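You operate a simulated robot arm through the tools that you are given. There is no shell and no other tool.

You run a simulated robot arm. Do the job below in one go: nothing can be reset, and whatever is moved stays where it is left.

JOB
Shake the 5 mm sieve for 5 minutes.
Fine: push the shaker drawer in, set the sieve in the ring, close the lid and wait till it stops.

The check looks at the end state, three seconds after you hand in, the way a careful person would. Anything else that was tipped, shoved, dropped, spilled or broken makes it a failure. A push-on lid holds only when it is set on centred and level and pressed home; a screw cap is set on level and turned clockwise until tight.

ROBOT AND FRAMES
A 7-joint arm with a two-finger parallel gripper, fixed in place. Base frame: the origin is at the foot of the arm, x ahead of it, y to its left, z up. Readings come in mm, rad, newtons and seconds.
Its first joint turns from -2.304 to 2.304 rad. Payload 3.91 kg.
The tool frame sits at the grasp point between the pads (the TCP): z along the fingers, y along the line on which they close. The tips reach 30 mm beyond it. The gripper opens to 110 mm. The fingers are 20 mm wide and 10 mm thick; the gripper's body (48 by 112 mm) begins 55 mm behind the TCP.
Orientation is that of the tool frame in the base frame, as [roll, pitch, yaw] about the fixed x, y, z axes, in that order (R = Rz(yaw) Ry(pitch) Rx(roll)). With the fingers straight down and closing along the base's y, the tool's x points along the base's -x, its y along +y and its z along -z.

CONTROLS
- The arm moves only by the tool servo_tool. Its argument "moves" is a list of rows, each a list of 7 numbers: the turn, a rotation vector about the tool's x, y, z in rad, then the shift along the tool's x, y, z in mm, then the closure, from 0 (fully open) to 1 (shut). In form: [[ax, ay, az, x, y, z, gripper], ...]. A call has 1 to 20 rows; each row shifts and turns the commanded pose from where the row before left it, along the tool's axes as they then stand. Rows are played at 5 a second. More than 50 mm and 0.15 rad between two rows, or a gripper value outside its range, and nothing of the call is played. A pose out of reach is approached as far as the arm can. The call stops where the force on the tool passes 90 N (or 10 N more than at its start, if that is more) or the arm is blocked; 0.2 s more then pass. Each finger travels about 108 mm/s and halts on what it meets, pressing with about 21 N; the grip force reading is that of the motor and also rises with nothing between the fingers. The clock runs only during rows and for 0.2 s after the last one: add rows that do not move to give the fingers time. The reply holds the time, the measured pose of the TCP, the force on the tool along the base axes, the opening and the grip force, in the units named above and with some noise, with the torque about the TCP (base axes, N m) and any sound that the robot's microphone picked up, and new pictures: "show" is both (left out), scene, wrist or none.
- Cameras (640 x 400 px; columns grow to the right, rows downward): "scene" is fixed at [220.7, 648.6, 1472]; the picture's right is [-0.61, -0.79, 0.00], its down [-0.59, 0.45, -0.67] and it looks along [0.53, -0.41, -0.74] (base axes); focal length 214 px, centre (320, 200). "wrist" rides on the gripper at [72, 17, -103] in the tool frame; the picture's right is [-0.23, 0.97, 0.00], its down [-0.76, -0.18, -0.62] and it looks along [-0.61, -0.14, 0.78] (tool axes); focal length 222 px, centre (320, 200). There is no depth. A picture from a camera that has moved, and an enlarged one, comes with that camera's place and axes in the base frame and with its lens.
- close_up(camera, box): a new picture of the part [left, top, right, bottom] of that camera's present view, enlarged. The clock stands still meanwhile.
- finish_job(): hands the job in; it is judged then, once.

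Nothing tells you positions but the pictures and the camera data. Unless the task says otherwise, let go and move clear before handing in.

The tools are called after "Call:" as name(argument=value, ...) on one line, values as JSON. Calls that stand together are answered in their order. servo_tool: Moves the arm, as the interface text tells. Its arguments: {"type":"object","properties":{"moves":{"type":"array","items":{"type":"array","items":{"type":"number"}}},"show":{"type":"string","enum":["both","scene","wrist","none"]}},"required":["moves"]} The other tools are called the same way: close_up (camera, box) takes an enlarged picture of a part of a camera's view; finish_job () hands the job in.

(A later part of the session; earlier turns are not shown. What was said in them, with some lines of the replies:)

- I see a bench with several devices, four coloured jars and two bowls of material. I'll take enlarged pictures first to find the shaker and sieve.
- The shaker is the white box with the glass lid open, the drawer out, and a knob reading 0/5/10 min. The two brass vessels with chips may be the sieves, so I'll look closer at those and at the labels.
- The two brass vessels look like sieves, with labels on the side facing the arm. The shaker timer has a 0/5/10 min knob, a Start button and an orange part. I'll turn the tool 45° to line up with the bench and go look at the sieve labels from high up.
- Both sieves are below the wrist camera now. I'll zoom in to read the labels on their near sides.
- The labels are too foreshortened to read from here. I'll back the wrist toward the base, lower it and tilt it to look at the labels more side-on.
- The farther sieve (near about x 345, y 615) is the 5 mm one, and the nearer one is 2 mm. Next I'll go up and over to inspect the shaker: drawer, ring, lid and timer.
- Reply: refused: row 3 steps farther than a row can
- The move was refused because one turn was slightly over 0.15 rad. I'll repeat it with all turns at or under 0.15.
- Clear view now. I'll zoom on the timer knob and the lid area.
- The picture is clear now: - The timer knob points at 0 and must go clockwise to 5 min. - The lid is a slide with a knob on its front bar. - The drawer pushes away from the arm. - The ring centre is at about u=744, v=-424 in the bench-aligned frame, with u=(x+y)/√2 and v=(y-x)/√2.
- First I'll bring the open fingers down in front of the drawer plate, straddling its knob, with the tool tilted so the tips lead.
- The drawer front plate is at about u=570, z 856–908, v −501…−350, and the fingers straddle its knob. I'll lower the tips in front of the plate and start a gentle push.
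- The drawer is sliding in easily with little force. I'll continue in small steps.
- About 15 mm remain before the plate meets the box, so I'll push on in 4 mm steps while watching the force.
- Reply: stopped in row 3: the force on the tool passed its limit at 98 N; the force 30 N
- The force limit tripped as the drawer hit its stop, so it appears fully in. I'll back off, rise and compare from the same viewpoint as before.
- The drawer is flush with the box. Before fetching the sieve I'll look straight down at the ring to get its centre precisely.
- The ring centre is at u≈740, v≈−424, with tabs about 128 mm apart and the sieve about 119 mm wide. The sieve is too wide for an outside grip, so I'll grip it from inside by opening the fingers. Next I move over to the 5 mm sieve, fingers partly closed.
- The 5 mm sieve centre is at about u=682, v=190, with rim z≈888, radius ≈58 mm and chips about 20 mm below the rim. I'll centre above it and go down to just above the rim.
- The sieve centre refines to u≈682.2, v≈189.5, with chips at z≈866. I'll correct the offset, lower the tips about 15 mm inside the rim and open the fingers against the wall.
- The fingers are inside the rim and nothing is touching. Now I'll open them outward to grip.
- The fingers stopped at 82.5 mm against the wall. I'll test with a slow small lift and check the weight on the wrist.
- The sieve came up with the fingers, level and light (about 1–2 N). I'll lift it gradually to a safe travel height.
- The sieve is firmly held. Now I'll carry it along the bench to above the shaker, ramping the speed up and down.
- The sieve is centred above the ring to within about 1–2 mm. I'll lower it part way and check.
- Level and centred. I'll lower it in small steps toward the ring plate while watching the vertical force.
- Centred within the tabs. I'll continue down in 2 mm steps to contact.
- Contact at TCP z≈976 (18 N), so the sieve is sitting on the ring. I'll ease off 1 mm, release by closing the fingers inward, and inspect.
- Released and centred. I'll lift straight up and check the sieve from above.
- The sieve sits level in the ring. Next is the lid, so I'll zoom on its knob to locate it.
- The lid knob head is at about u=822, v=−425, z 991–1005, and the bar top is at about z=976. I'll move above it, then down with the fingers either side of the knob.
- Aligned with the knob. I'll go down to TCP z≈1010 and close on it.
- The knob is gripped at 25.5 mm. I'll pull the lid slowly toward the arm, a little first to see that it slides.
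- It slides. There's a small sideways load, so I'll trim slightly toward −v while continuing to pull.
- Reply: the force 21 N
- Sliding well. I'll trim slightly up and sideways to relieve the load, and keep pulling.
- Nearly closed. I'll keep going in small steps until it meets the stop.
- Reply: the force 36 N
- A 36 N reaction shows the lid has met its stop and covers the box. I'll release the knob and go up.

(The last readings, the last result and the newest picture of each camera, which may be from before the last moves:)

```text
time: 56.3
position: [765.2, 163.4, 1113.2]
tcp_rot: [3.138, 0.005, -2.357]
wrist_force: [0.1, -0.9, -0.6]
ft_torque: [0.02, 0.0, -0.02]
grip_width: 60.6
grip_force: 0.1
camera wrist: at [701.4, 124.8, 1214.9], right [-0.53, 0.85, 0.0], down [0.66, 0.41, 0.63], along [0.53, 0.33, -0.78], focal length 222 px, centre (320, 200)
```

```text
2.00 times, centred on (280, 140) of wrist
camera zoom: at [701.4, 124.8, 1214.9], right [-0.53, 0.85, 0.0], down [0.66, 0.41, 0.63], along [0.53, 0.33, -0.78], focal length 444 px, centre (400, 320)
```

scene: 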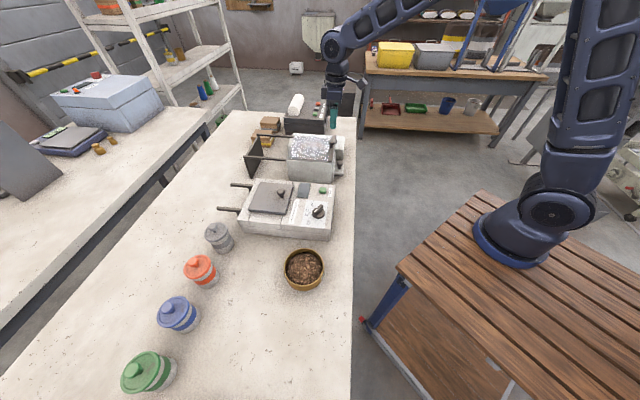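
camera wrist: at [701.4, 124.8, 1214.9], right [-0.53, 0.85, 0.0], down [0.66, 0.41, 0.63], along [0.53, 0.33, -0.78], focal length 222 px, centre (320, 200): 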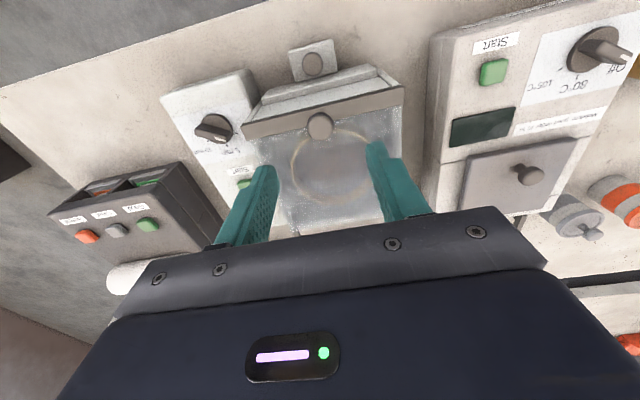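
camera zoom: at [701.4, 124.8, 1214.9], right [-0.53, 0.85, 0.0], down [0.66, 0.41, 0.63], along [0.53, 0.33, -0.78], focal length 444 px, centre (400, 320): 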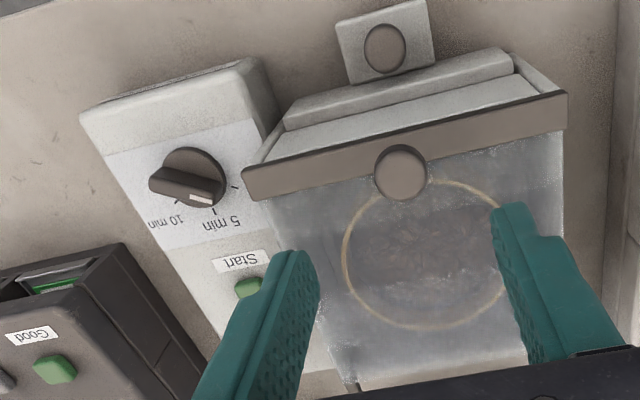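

The lid is closed. Now I'll move over the shaker timer to measure the knob, its ticks and the Start button.

Call:
servo_tool(moves=[[0, 0, 0, -9, -37, 0, 0.45], [0, 0, 0, -9, -37, 0, 0.45], [0, 0, 0, -9, -37, 0, 0.45], [0, 0, 0, -9, -37, 0, 0.45], [0, 0, 0, 0, 0, 0, 0.45]])

Call:
close_up(camera="wrist", box=[200, 0, 440, 150])

Call:
close_up(camera="wrist", box=[270, 20, 370, 90])

Call:
close_up(camera="scene", box=[315, 125, 355, 165])

```text
time: 57.5
position: [895.8, 85.2, 1111.2]
tcp_rot: [3.14, 0.005, -2.359]
wrist_force: [0.6, 0.1, 0.3]
ft_torque: [0.0, -0.02, 0.01]
grip_width: 60.4
grip_force: 0.1
camera wrist: at [832.4, 45.9, 1214.2], right [-0.53, 0.85, 0.0], down [0.66, 0.41, 0.63], along [0.53, 0.33, -0.78], focal length 222 px, centre (320, 200)
```

scene: 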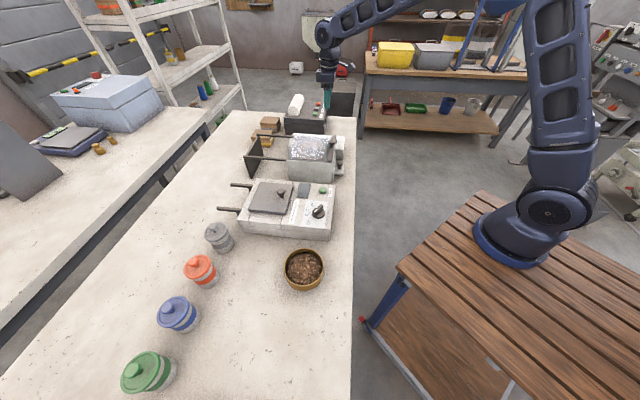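
wrist: 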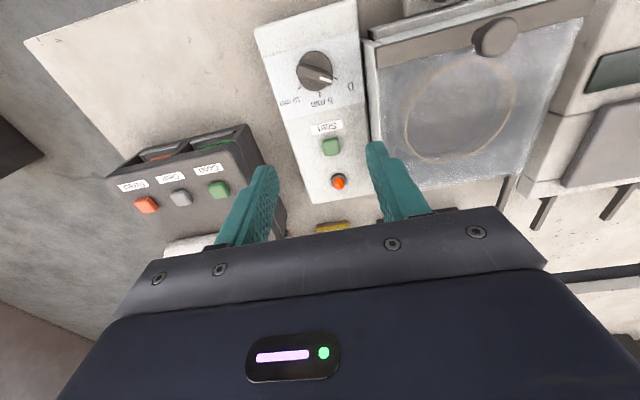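

```text
2.67 times, centred on (320, 75) of wrist
camera zoom: at [832.4, 45.9, 1214.2], right [-0.53, 0.85, 0.0], down [0.66, 0.41, 0.63], along [0.53, 0.33, -0.78], focal length 592 px, centre (320, 533)
```

zoom: 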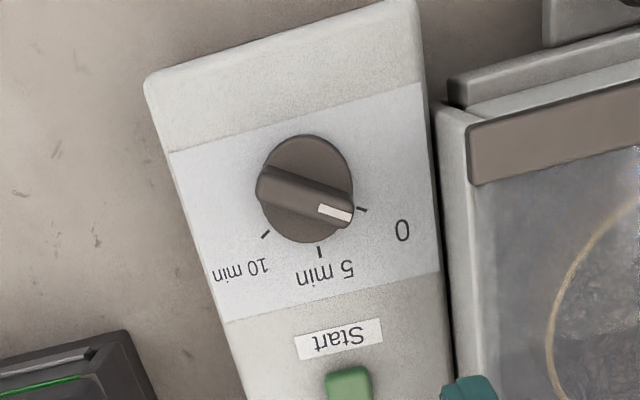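

```text
5.71 times, centred on (320, 55) of wrist
camera zoom: at [832.4, 45.9, 1214.2], right [-0.53, 0.85, 0.0], down [0.66, 0.41, 0.63], along [0.53, 0.33, -0.78], focal length 1269 px, centre (320, 1029)
```

zoom: 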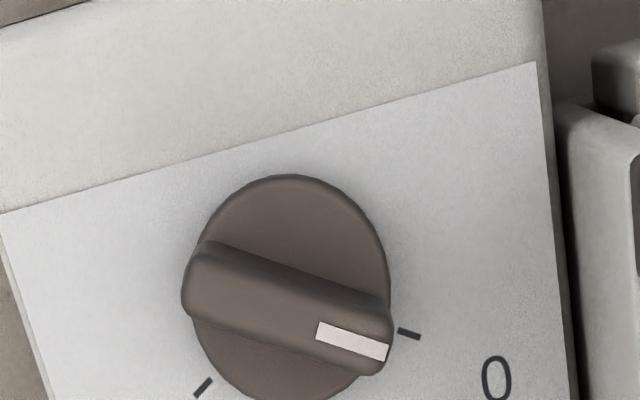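

```text
10.00 times, centred on (335, 145) of scene
camera zoom: at [220.7, 648.6, 1472.0], right [-0.61, -0.79, 0.0], down [-0.59, 0.45, -0.67], along [0.53, -0.41, -0.74], focal length 2145 px, centre (170, 750)
```

zoom: 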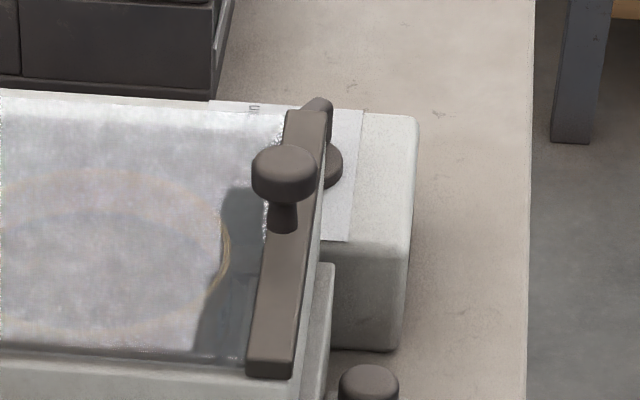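

The knob reads 0, its axis is at about u=664.5, v=−572, and the 5 min tick lies 60° clockwise. I'll centre over it, turn the tool 60° so the fingers straddle the bar, lower partly and check.

Call:
servo_tool(moves=[[0, 0, 0, 29.2, 1.4, 0, 0.55], [0, 0, -0.1496, 0, 0, 0, 0.55], [0, 0, -0.1496, 0, 0, 0, 0.55], [0, 0, -0.1496, 0, 0, 0, 0.55], [0, 0, -0.1496, 0, 0, 0, 0.55], [0, 0, -0.1496, 0, 0, 0, 0.55], [0, 0, -0.1496, 0, 0, 0, 0.55], [0, 0, -0.1496, 0, 0, 0, 0.55], [0, 0, 0, 0, 0, 40, 0.55], [0, 0, 0, 0, 0, 40, 0.55], [0, 0, 0, 0, 0, 20, 0.55], [0, 0, 0, 0, 0, 0, 0.55]])

Call:
close_up(camera="wrist", box=[200, 60, 440, 220])

Call:
close_up(camera="scene", box=[290, 90, 370, 160])

```text
time: 60.1
position: [873.8, 63.2, 1010.2]
tcp_rot: [-3.137, 0.004, -1.31]
wrist_force: [0.2, -0.5, -0.3]
ft_torque: [-0.02, -0.01, -0.01]
grip_width: 49.6
grip_force: 0.1
camera wrist: at [876.1, -10.0, 1113.1], right [-1.0, -0.03, 0.0], down [-0.03, 0.78, 0.63], along [-0.02, 0.63, -0.78], focal length 222 px, centre (320, 200)
```

scene: 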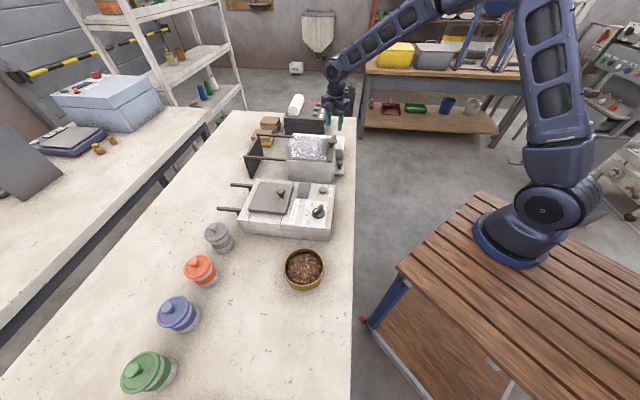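
wrist: 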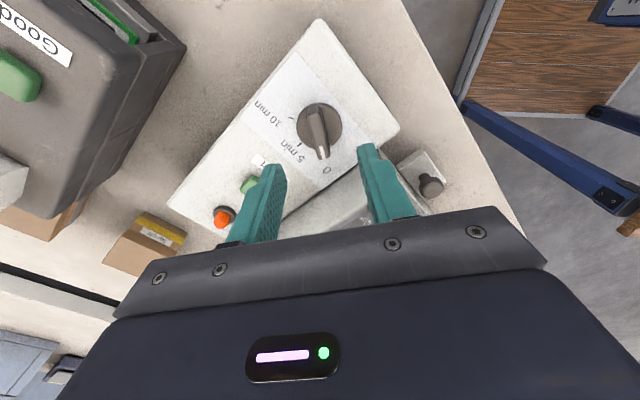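

```text
2.50 times, centred on (320, 140) of wrist
camera zoom: at [876.1, -10.0, 1113.1], right [-1.0, -0.03, 0.0], down [-0.03, 0.78, 0.63], along [-0.02, 0.63, -0.78], focal length 555 px, centre (320, 350)
```

zoom: 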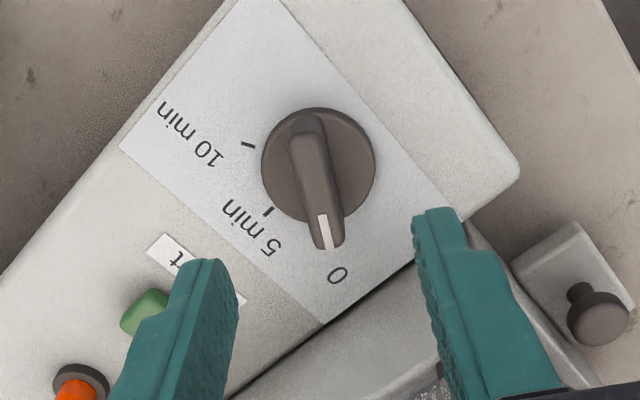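

```text
5.71 times, centred on (330, 125) of scene
camera zoom: at [220.7, 648.6, 1472.0], right [-0.61, -0.79, 0.0], down [-0.59, 0.45, -0.67], along [0.53, -0.41, -0.74], focal length 1226 px, centre (263, 629)
```

zoom: 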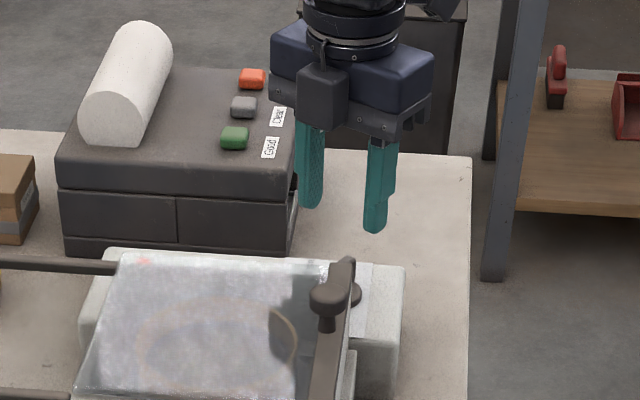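

The fingers are aligned perpendicular to the knob bar and centred within about 1 mm. I'll lower so the tips are beside the bar and close.

Call:
servo_tool(moves=[[0, 0, 0, 0, 0, 20, 0.55], [0, 0, 0, 0, 0, 16, 0.55], [0, 0, 0, 0, 0, 8, 0.55], [0, 0, 0, 0, 0, 5, 0.55], [0, 0, 0, 0, 0, 0, 0.55]], show="none")

Call:
close_up(camera="wrist", box=[200, 60, 440, 220])

Call:
close_up(camera="scene", box=[300, 110, 360, 160])

```text
time: 61.3
position: [873.7, 64.1, 962.2]
tcp_rot: [-3.139, 0.002, -1.309]
wrist_force: [0.2, -0.1, -0.1]
ft_torque: [-0.02, 0.04, -0.01]
grip_width: 49.4
grip_force: 0.1
```

```text
2.50 times, centred on (320, 140) of wrist
camera zoom: at [876.2, -9.7, 1064.3], right [-1.0, -0.03, 0.0], down [-0.03, 0.78, 0.63], along [-0.02, 0.63, -0.78], focal length 555 px, centre (320, 350)
```

zoom: 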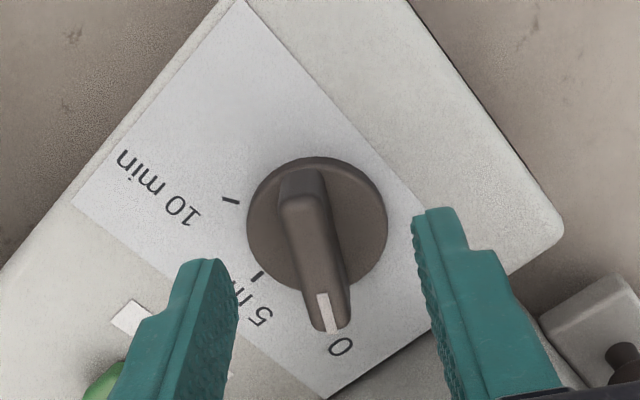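

```text
8.00 times, centred on (330, 135) of scene
camera zoom: at [220.7, 648.6, 1472.0], right [-0.61, -0.79, 0.0], down [-0.59, 0.45, -0.67], along [0.53, -0.41, -0.74], focal length 1716 px, centre (240, 720)
```

zoom: 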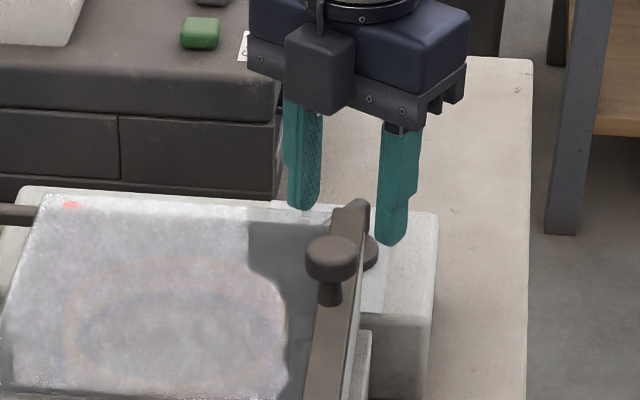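

By comparing the two views, the knob bar top is at about z=935 and the disc at about 915, so I need to go about 10 mm lower before closing.

Call:
servo_tool(moves=[[0, 0, 0, 0, 0, 4, 0.55], [0, 0, 0, 0, 0, 3, 0.55], [0, 0, 0, 0, 0, 3, 0.55], [0, 0, 0, 0, 0, 0, 0.55]], show="none")

Call:
servo_tool(moves=[[0, 0, 0, 0, 0, 0, 0.65], [0, 0, 0, 0, 0, 0, 0.75], [0, 0, 0, 0, 0, 0, 0.85], [0, 0, 0, 0, 0, 0, 0.92], [0, 0, 0, 0, 0, 0, 0.92]], show="none")

Call:
close_up(camera="wrist", box=[200, 60, 440, 220])

```text
time: 62.3
position: [873.7, 64.1, 952.2]
tcp_rot: [-3.138, 0.003, -1.311]
wrist_force: [0.6, -0.2, 0.0]
ft_torque: [-0.01, 0.01, -0.03]
grip_width: 49.4
grip_force: 0.1
```

```text
time: 63.5
position: [874.9, 64.8, 952.2]
tcp_rot: [-3.137, 0.005, -1.31]
wrist_force: [10.6, 2.1, 0.3]
ft_torque: [0.03, 0.18, -0.03]
grip_width: 12.0
grip_force: 45.6
```

```text
2.50 times, centred on (320, 140) of wrist
camera zoom: at [877.2, -10.0, 1054.8], right [-1.0, -0.03, 0.0], down [-0.03, 0.78, 0.63], along [-0.02, 0.63, -0.78], focal length 555 px, centre (320, 350)
```

zoom: 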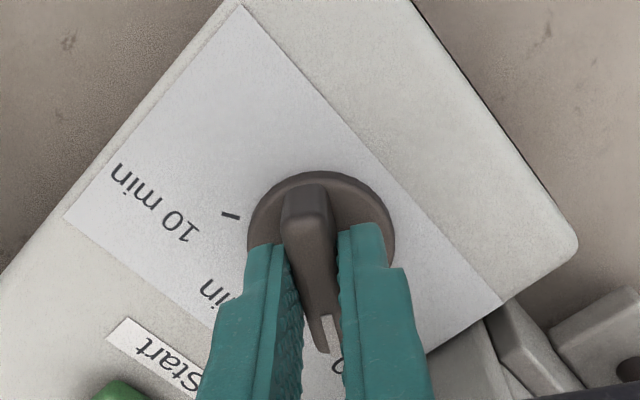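

The bar is gripped (12 mm). I'll trim 1 mm toward the knob axis and turn it clockwise 60° to 5 min.

Call:
servo_tool(moves=[[0, 0, 0, 0, -1, 0, 1], [0, 0, 0.131, 0, 0, 0, 1], [0, 0, 0.131, 0, 0, 0, 1], [0, 0, 0.131, 0, 0, 0, 1], [0, 0, 0.131, 0, 0, 0, 1], [0, 0, 0, 0, 0, 0, 1]], show="none")

Call:
close_up(camera="wrist", box=[200, 60, 440, 220])

```text
time: 64.9
position: [873.4, 64.3, 952.4]
tcp_rot: [-3.141, 0.005, -1.836]
wrist_force: [-2.6, 2.3, 3.0]
ft_torque: [-0.84, 0.37, 0.0]
grip_width: 11.9
grip_force: 45.2
```

```text
2.50 times, centred on (320, 140) of wrist
camera zoom: at [839.2, -1.1, 1054.8], right [-0.88, 0.47, 0.0], down [0.37, 0.69, 0.63], along [0.3, 0.55, -0.78], focal length 555 px, centre (320, 350)
```

zoom: 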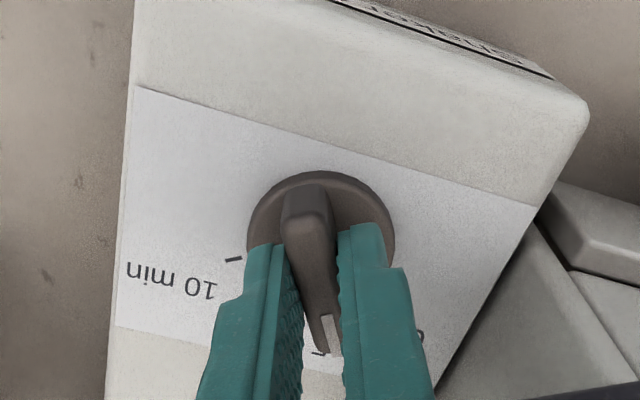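

The knob turns with the fingers. I'll turn the second half.

Call:
servo_tool(moves=[[0, 0, 0.131, 0, 0, 0, 1], [0, 0, 0.131, 0, 0, 0, 1], [0, 0, 0.131, 0, 0, 0, 1], [0, 0, 0.131, 0, 0, 0, 1], [0, 0, 0, 0, 0, 0, 1]], show="none")

Call:
close_up(camera="wrist", box=[200, 60, 440, 220])

```text
time: 66.1
position: [873.8, 64.8, 952.3]
tcp_rot: [3.139, 0.003, -2.359]
wrist_force: [-20.2, 1.0, -1.4]
ft_torque: [-0.51, 0.52, 0.03]
grip_width: 12.1
grip_force: 44.8
```

```text
2.50 times, centred on (320, 140) of wrist
camera zoom: at [810.9, 25.7, 1055.0], right [-0.52, 0.85, 0.0], down [0.67, 0.41, 0.63], along [0.53, 0.33, -0.78], focal length 555 px, centre (320, 350)
```

zoom: 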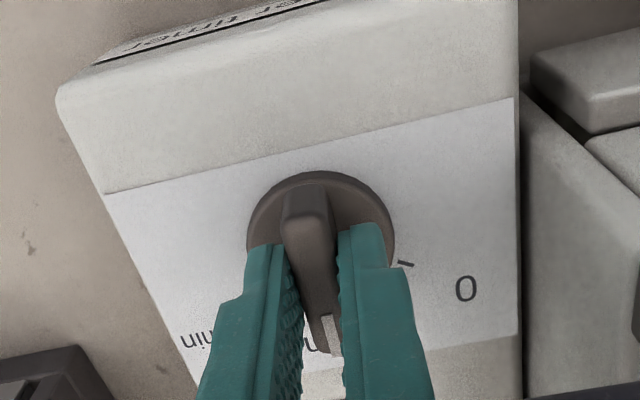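

The pointer now looks along the 5 min direction. I'll release, rise and check the reading.

Call:
servo_tool(moves=[[0, 0, 0, 0, 0, 0, 0.8], [0, 0, 0, 0, 0, 0, 0.6], [0, 0, 0, 0, 0, 0, 0.55], [0, 0, 0, 0, 0, -20, 0.55], [0, 0, 0, 0, 0, -40, 0.55], [0, 0, 0, 0, 0, -40, 0.55], [0, 0, 0, -25, 0, -30, 0.55], [0, 0, 0, 0, 0, 0, 0.55]])

Call:
close_up(camera="wrist", box=[240, 20, 400, 130])

Call:
close_up(camera="wrist", box=[240, 90, 440, 220])

```text
time: 67.9
position: [892.3, 80.8, 1082.1]
tcp_rot: [3.139, 0.004, -2.358]
wrist_force: [-0.1, -0.2, 0.0]
ft_torque: [-0.04, 0.01, 0.0]
grip_width: 49.4
grip_force: 0.0
camera wrist: at [828.9, 41.9, 1186.1], right [-0.53, 0.85, 0.0], down [0.66, 0.41, 0.63], along [0.53, 0.33, -0.78], focal length 222 px, centre (320, 200)
```

scene: 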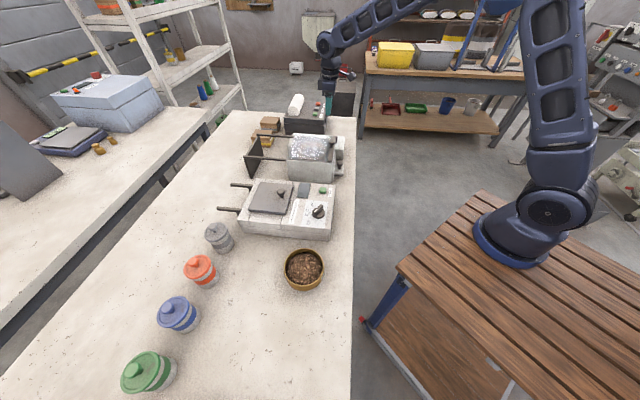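
wrist: 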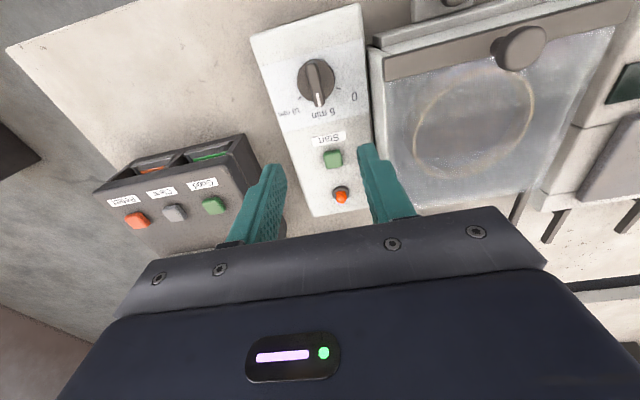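

```text
3.64 times, centred on (320, 75) of wrist
camera zoom: at [828.9, 41.9, 1186.1], right [-0.53, 0.85, 0.0], down [0.66, 0.41, 0.63], along [0.53, 0.33, -0.78], focal length 808 px, centre (320, 654)
```

zoom: 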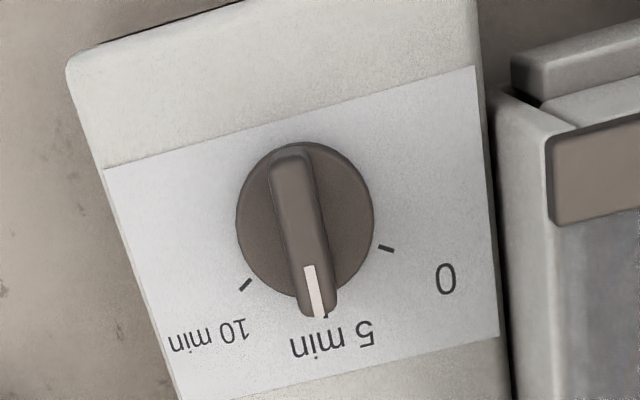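

```text
3.08 times, centred on (340, 155) of wrist
camera zoom: at [828.9, 41.9, 1186.1], right [-0.53, 0.85, 0.0], down [0.66, 0.41, 0.63], along [0.53, 0.33, -0.78], focal length 684 px, centre (258, 338)
```

zoom: 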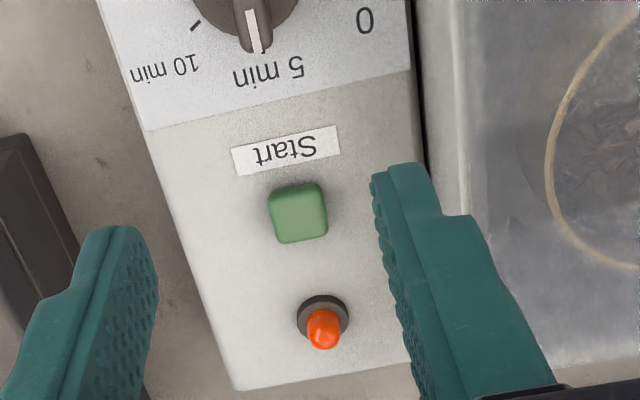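

The knob is exactly on 5 min. The green Start button is at about u=759, v=−571. I'll close the fingers, go above it and descend close to check alignment.

Call:
servo_tool(moves=[[0, 0, 0, -35, 1.2, 0, 1], [0, 0, 0, -35.5, 1.3, 0, 1], [0, 0, 0, 0, 0, 35, 1], [0, 0, 0, 0, 0, 35, 1], [0, 0, 0, 0, 0, 30, 1], [0, 0, 0, 0, 0, 0, 1], [0, 0, 0, 0, 0, 0, 1]])

Call:
close_up(camera="wrist", box=[220, 60, 420, 220])

Call:
close_up(camera="scene", box=[280, 90, 360, 160])

```text
time: 69.5
position: [941.4, 135.5, 982.6]
tcp_rot: [3.139, 0.006, -2.361]
wrist_force: [-0.5, -0.1, -0.6]
ft_torque: [0.03, -0.02, 0.0]
grip_width: 0.0
grip_force: 20.7
camera wrist: at [877.5, 96.2, 1085.0], right [-0.53, 0.85, 0.0], down [0.66, 0.41, 0.63], along [0.53, 0.33, -0.78], focal length 222 px, centre (320, 200)
```

scene: 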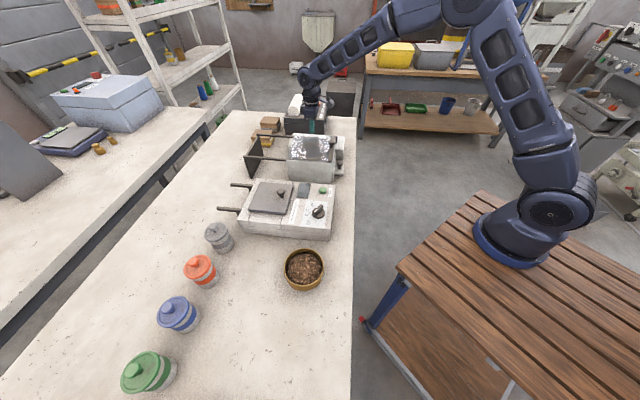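
wrist: 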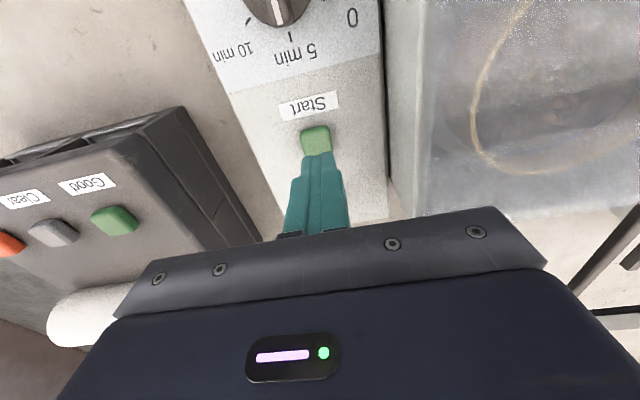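

```text
2.50 times, centred on (320, 140) of wrist
camera zoom: at [877.5, 96.2, 1085.0], right [-0.53, 0.85, 0.0], down [0.66, 0.41, 0.63], along [0.53, 0.33, -0.78], focal length 555 px, centre (320, 350)
```

zoom: 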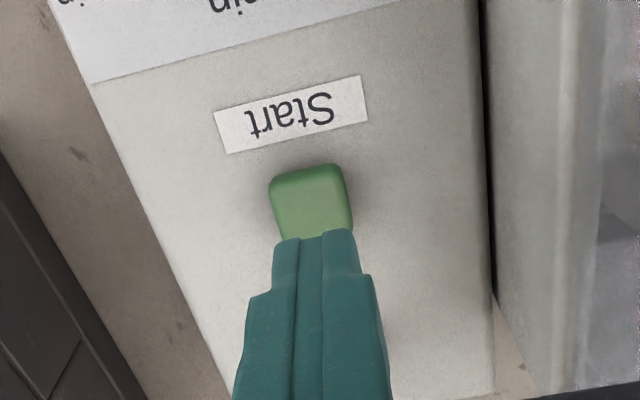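

```text
5.71 times, centred on (320, 125) of scene
camera zoom: at [220.7, 648.6, 1472.0], right [-0.61, -0.79, 0.0], down [-0.59, 0.45, -0.67], along [0.53, -0.41, -0.74], focal length 1226 px, centre (320, 629)
```

zoom: 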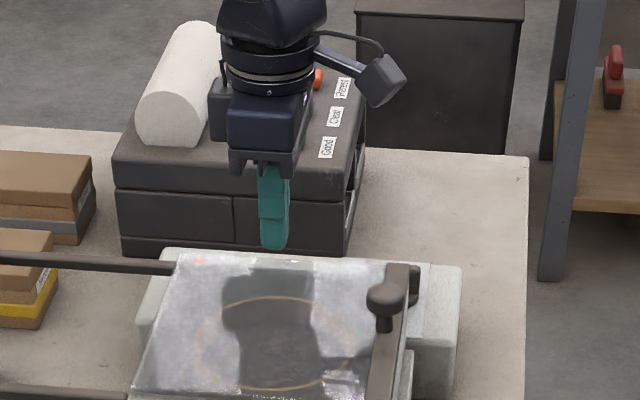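

Aligned with the button to within about 2 mm. I'll go down gently until I feel it.

Call:
servo_tool(moves=[[0, 0, 0, 1, -1.5, 8, 1], [0, 0, 0, 0, 0, 8, 1], [0, 0, 0, 0, 0, 4, 1], [0, 0, 0, 0, 0, 3, 1], [0, 0, 0, 0, 0, 0, 1]], show="none")

Call:
close_up(camera="wrist", box=[220, 60, 420, 220])

```text
time: 70.7
position: [942.3, 133.4, 959.7]
tcp_rot: [3.14, 0.004, -2.359]
wrist_force: [0.3, -0.2, 0.3]
ft_torque: [0.0, 0.01, 0.01]
grip_width: 0.1
grip_force: 20.9
```

```text
2.50 times, centred on (320, 140) of wrist
camera zoom: at [878.4, 93.4, 1062.3], right [-0.53, 0.85, 0.0], down [0.66, 0.41, 0.63], along [0.53, 0.33, -0.78], focal length 555 px, centre (320, 350)
```

zoom: 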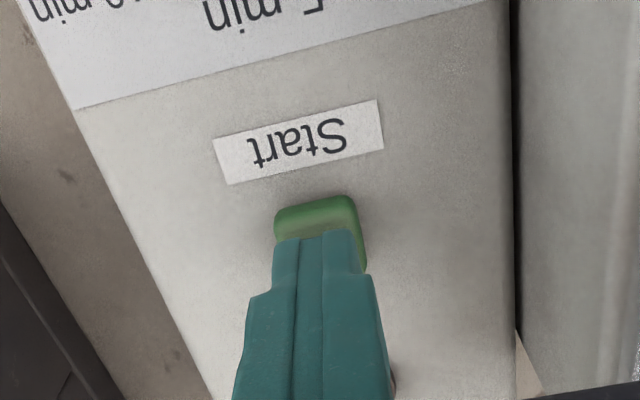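

Call:
servo_tool(moves=[[0, 0, 0, 0, 0.5, 2, 1], [0, 0, 0, 0, 0, 2, 1], [0, 0, 0, 0, 0, 2, 1], [0, 0, 0, 0, 0, 0, 1]], show="none")

```text
time: 71.7
position: [940.7, 133.3, 952.7]
tcp_rot: [3.141, 0.006, -2.358]
wrist_force: [-0.4, -0.7, -0.9]
ft_torque: [-0.02, 0.03, 0.02]
grip_width: 0.2
grip_force: 21.2
```

Call:
servo_tool(moves=[[0, 0, 0, 0, 0, 1.5, 1], [0, 0, 0, 0, 0, 1.5, 1], [0, 0, 0, 0, 0, 1.5, 1], [0, 0, 0, 0, 0, 0, 1]], show="none")

Call:
close_up(camera="wrist", box=[220, 60, 420, 220])

```text
time: 72.7
position: [941.8, 133.8, 948.6]
tcp_rot: [3.14, 0.006, -2.357]
wrist_force: [1.9, 0.3, 3.8]
ft_torque: [-0.01, 0.0, -0.01]
grip_width: 0.0
grip_force: 20.9
heard: click
```

```text
2.50 times, centred on (320, 140) of wrist
camera zoom: at [877.7, 93.5, 1051.8], right [-0.53, 0.85, 0.0], down [0.66, 0.41, 0.63], along [0.53, 0.33, -0.78], focal length 555 px, centre (320, 350)
```

zoom: 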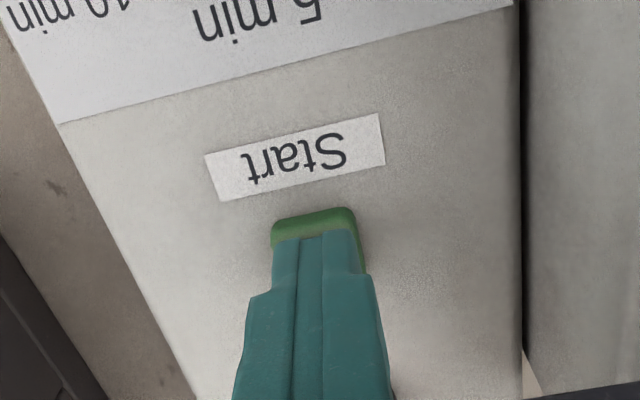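

A click: the button is pressed. I'll rise clear and watch the lamp and shaker.

Call:
servo_tool(moves=[[0, 0, 0, 0, 0, -10, 1], [0, 0, 0, 0, 0, -30, 1], [0, 0, 0, 10, 0, -40, 1], [0, 0, 0, 20, 0, -40, 1], [0, 0, 0, 30, 0, 0, 1], [0, 0, 0, 0, 0, 0, 1]])

Call:
close_up(camera="wrist", box=[220, 0, 480, 220])

Call:
close_up(camera="scene", box=[270, 120, 350, 180])

```text
time: 74.1
position: [898.6, 88.7, 1068.9]
tcp_rot: [3.14, 0.004, -2.359]
wrist_force: [0.5, 0.6, 0.2]
ft_torque: [0.01, -0.01, -0.01]
grip_width: 0.0
grip_force: 21.3
camera wrist: at [836.1, 50.0, 1172.2], right [-0.53, 0.85, 0.0], down [0.66, 0.41, 0.63], along [0.53, 0.33, -0.78], focal length 222 px, centre (320, 200)
```

scene: 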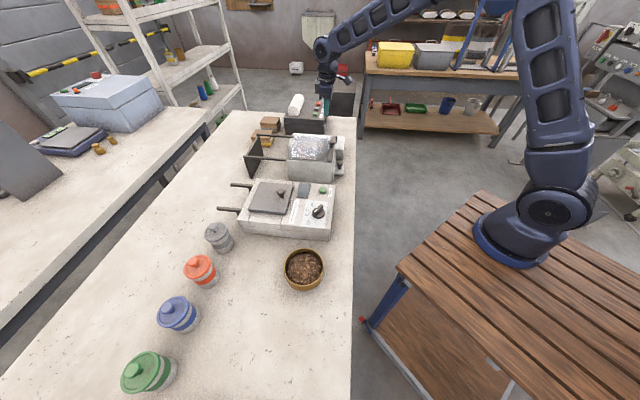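
wrist: 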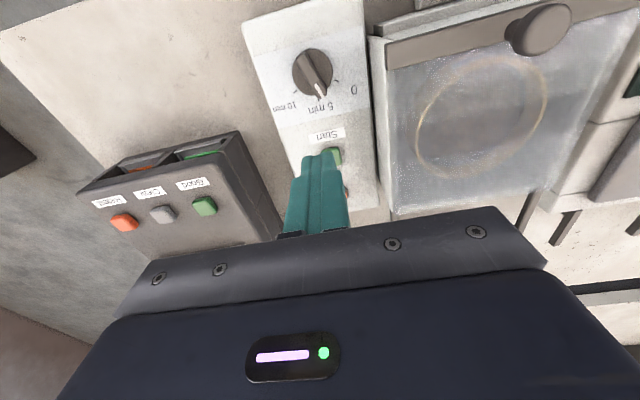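

```text
1.82 times, centred on (350, 110) of wrist
camera zoom: at [836.1, 50.0, 1172.2], right [-0.53, 0.85, 0.0], down [0.66, 0.41, 0.63], along [0.53, 0.33, -0.78], focal length 404 px, centre (266, 364)
```

zoom: 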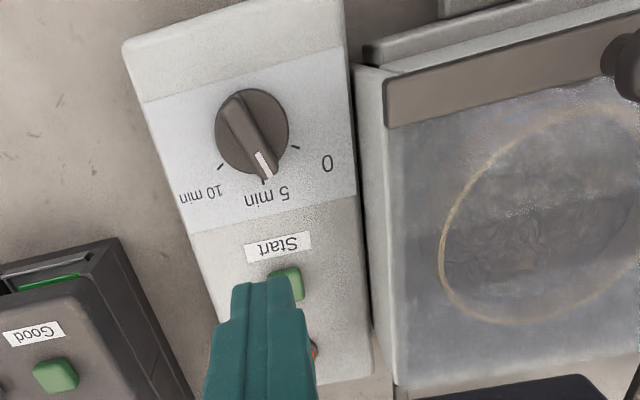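

```text
6.67 times, centred on (310, 150) of scene
camera zoom: at [220.7, 648.6, 1472.0], right [-0.61, -0.79, 0.0], down [-0.59, 0.45, -0.67], along [0.53, -0.41, -0.74], focal length 1430 px, centre (387, 533)
```

zoom: 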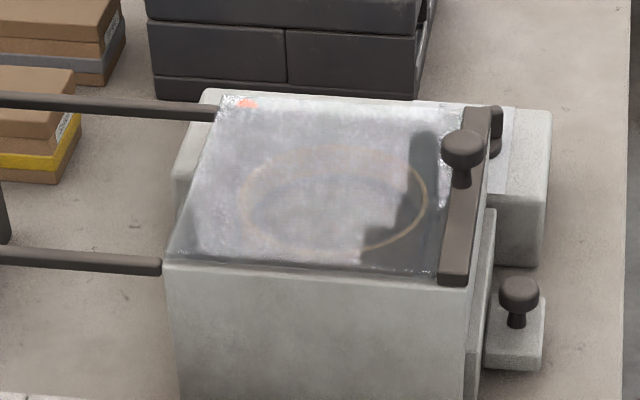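

The knob is winding back from 5 toward 0, so the timer is running. I'll move to where I can see the lamp and knob, and wait.

Call:
servo_tool(moves=[[0, 0, 0, 20, 20, -25, 0.5], [0, 0, 0, 20, 20, -25, 0.5], [0, 0, 0, 20, 20, -25, 0.5], [0, 0, 0, 0, 0, 0, 0.5], [0, 0, 0, 0, 0, 0, 0.5], [0, 0, 0, 0, 0, 0, 0.5]])

Call:
close_up(camera="wrist", box=[160, 40, 420, 220])

```text
time: 75.5
position: [814.1, 90.1, 1144.4]
tcp_rot: [3.139, 0.006, -2.358]
wrist_force: [1.4, -0.6, 0.0]
ft_torque: [0.0, -0.01, 0.01]
grip_width: 55.1
grip_force: 0.0
camera wrist: at [750.2, 50.7, 1248.0], right [-0.53, 0.85, 0.0], down [0.66, 0.41, 0.63], along [0.53, 0.33, -0.78], focal length 222 px, centre (320, 200)
```

scene: 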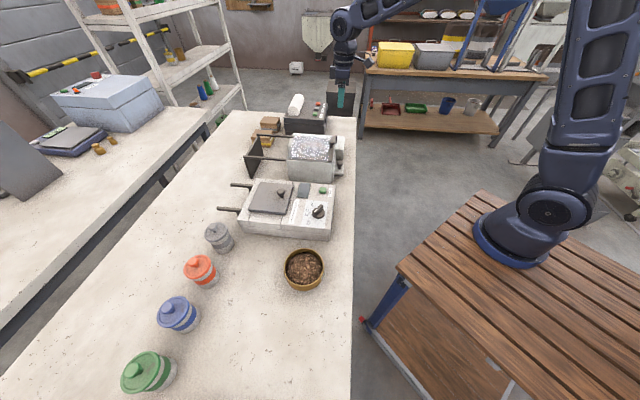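
wrist: 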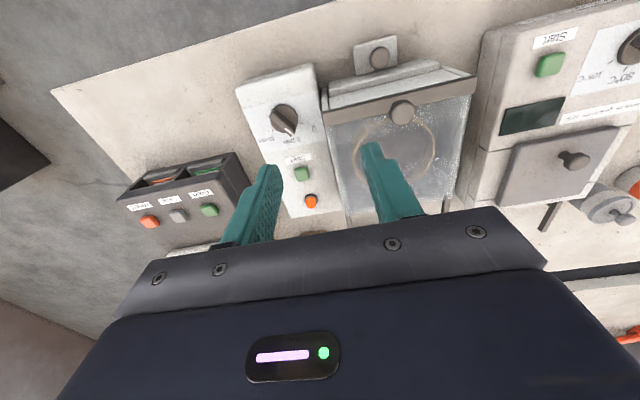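

```text
2.22 times, centred on (290, 130) of wrist
camera zoom: at [750.2, 50.7, 1248.0], right [-0.53, 0.85, 0.0], down [0.66, 0.41, 0.63], along [0.53, 0.33, -0.78], focal length 494 px, centre (387, 356)
```

zoom: 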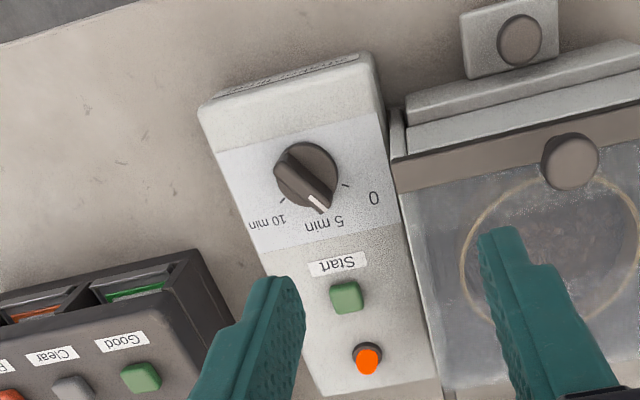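

The lamp is lit and the timer is running. I'll wait.

Call:
servo_tool(moves=[[0, 0, 0, 0, 0, 0, 0.5], [0, 0, 0, 0, 0, 0, 0.5], [0, 0, 0, 0, 0, 0, 0.5], [0, 0, 0, 0, 0, 0, 0.5], [0, 0, 0, 0, 0, 0, 0.5], [0, 0, 0, 0, 0, 0, 0.5], [0, 0, 0, 0, 0, 0, 0.5], [0, 0, 0, 0, 0, 0, 0.5], [0, 0, 0, 0, 0, 0, 0.5], [0, 0, 0, 0, 0, 0, 0.5], [0, 0, 0, 0, 0, 0, 0.5], [0, 0, 0, 0, 0, 0, 0.5], [0, 0, 0, 0, 0, 0, 0.5], [0, 0, 0, 0, 0, 0, 0.5], [0, 0, 0, 0, 0, 0, 0.5], [0, 0, 0, 0, 0, 0, 0.5], [0, 0, 0, 0, 0, 0, 0.5], [0, 0, 0, 0, 0, 0, 0.5], [0, 0, 0, 0, 0, 0, 0.5], [0, 0, 0, 0, 0, 0, 0.5]], show="none")

Call:
close_up(camera="wrist", box=[160, 40, 420, 220])

```text
time: 79.7
position: [813.6, 90.9, 1145.7]
tcp_rot: [3.14, 0.006, -2.357]
wrist_force: [0.2, 0.0, -0.9]
ft_torque: [0.0, -0.01, 0.02]
grip_width: 54.9
grip_force: 0.0
```

```text
2.22 times, centred on (290, 130) of wrist
camera zoom: at [750.3, 50.7, 1247.9], right [-0.53, 0.85, 0.0], down [0.66, 0.41, 0.63], along [0.53, 0.33, -0.78], focal length 494 px, centre (387, 356)
```

zoom: 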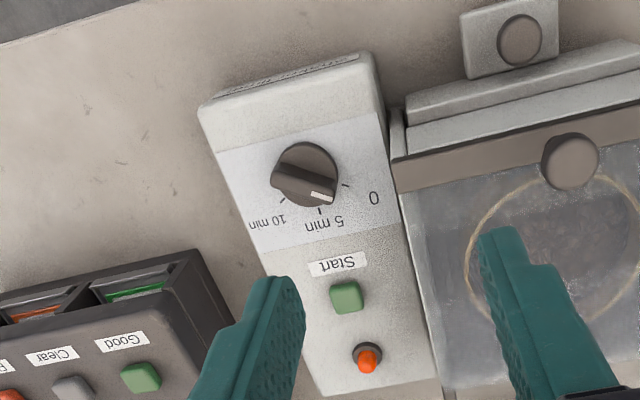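

The knob is back at 0 and the lamp is out, so the run has finished. I'll wait briefly more and verify everything before handing in.

Call:
servo_tool(moves=[[0, 0, 0, 20, 0, -25, 0.5], [0, 0, 0, 20, 0, -25, 0.5], [0, 0, 0, 0, 0, 0, 0.5], [0, 0, 0, 0, 0, 0, 0.5], [0, 0, 0, 0, 0, 0, 0.5], [0, 0, 0, 0, 0, 0, 0.5], [0, 0, 0, 0, 0, 0, 0.5], [0, 0, 0, 0, 0, 0, 0.5]])

Call:
close_up(camera="wrist", box=[200, 20, 500, 220])

Call:
close_up(camera="wrist", box=[230, 60, 330, 130])

Call:
close_up(camera="scene", box=[240, 110, 360, 190])

```text
time: 81.5
position: [785.0, 59.5, 1193.0]
tcp_rot: [3.141, 0.005, -2.358]
wrist_force: [-0.7, 0.1, -0.1]
ft_torque: [-0.03, 0.0, 0.0]
grip_width: 55.1
grip_force: 0.0
camera wrist: at [721.7, 21.0, 1296.6], right [-0.53, 0.85, 0.0], down [0.66, 0.41, 0.63], along [0.53, 0.33, -0.78], focal length 222 px, centre (320, 200)
```

scene: 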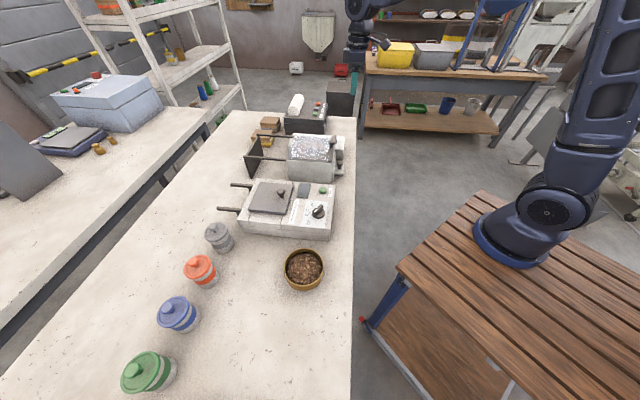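
wrist: 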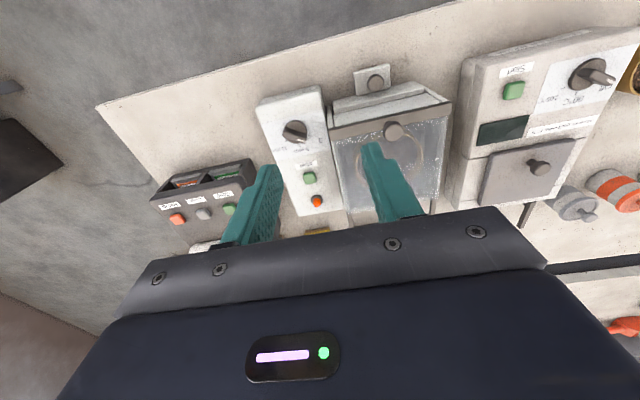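

```text
2.00 times, centred on (350, 120) of wrist
camera zoom: at [721.7, 21.0, 1296.6], right [-0.53, 0.85, 0.0], down [0.66, 0.41, 0.63], along [0.53, 0.33, -0.78], focal length 444 px, centre (260, 360)
```

zoom: 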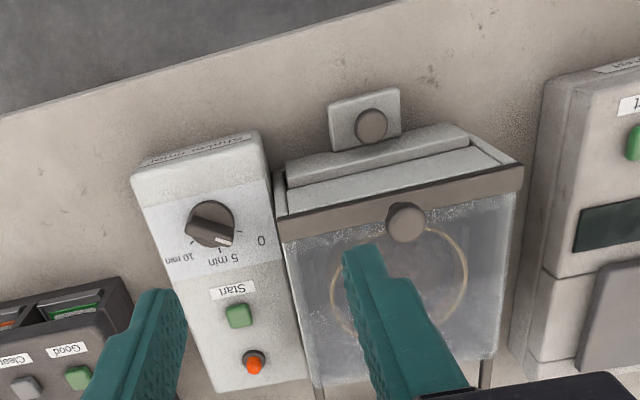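

```text
5.71 times, centred on (280, 95) of wrist
camera zoom: at [721.7, 21.0, 1296.6], right [-0.53, 0.85, 0.0], down [0.66, 0.41, 0.63], along [0.53, 0.33, -0.78], focal length 1269 px, centre (549, 800)
```

zoom: 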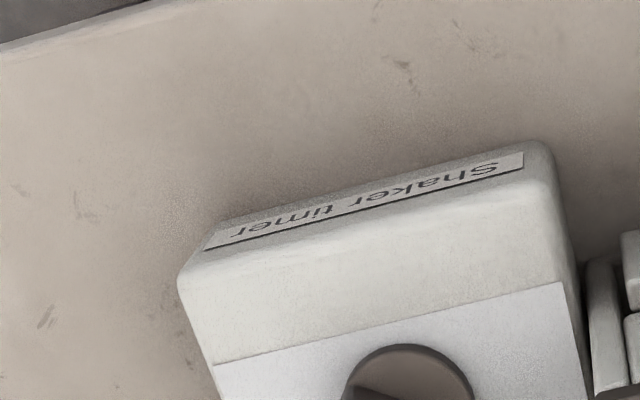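

```text
5.00 times, centred on (300, 150) of scene
camera zoom: at [220.7, 648.6, 1472.0], right [-0.61, -0.79, 0.0], down [-0.59, 0.45, -0.67], along [0.53, -0.41, -0.74], focal length 1072 px, centre (420, 450)
```

zoom: 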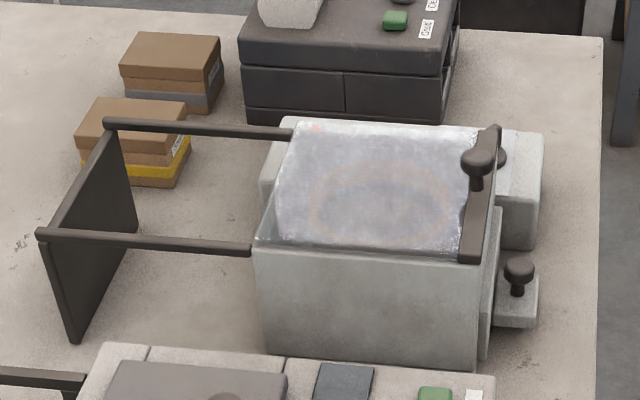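

The timer ran from 5 min back to 0 and the lamp is out. The drawer is in, the lid closed, the sieve in its ring and the arm clear, with nothing else disturbed. I'm handing in.

Call:
finish_job()

```text
The job is handed in.
```

The 5 mm sieve has been shaken on the 5-minute setting, and I've handed the job in. The shaker has stopped, with its knob back at 0 and its lamp out.

- **Drawer:** it is pushed in until it met its stop.
- **Sieve:** the 5 mm sieve, chips still in it, sat level and centred in the ring when I set it down.
- **Lid:** it is closed against its stop and was still closed after the run.
- **Timer:** I turned the knob from 0 to 5 min and pressed Start. The knob wound back to 0 within about 7 seconds on the robot's clock, so I took the 5-minute run as sped up here.

The arm is clear of the shaker, and I saw nothing else on the bench moved or spilled.
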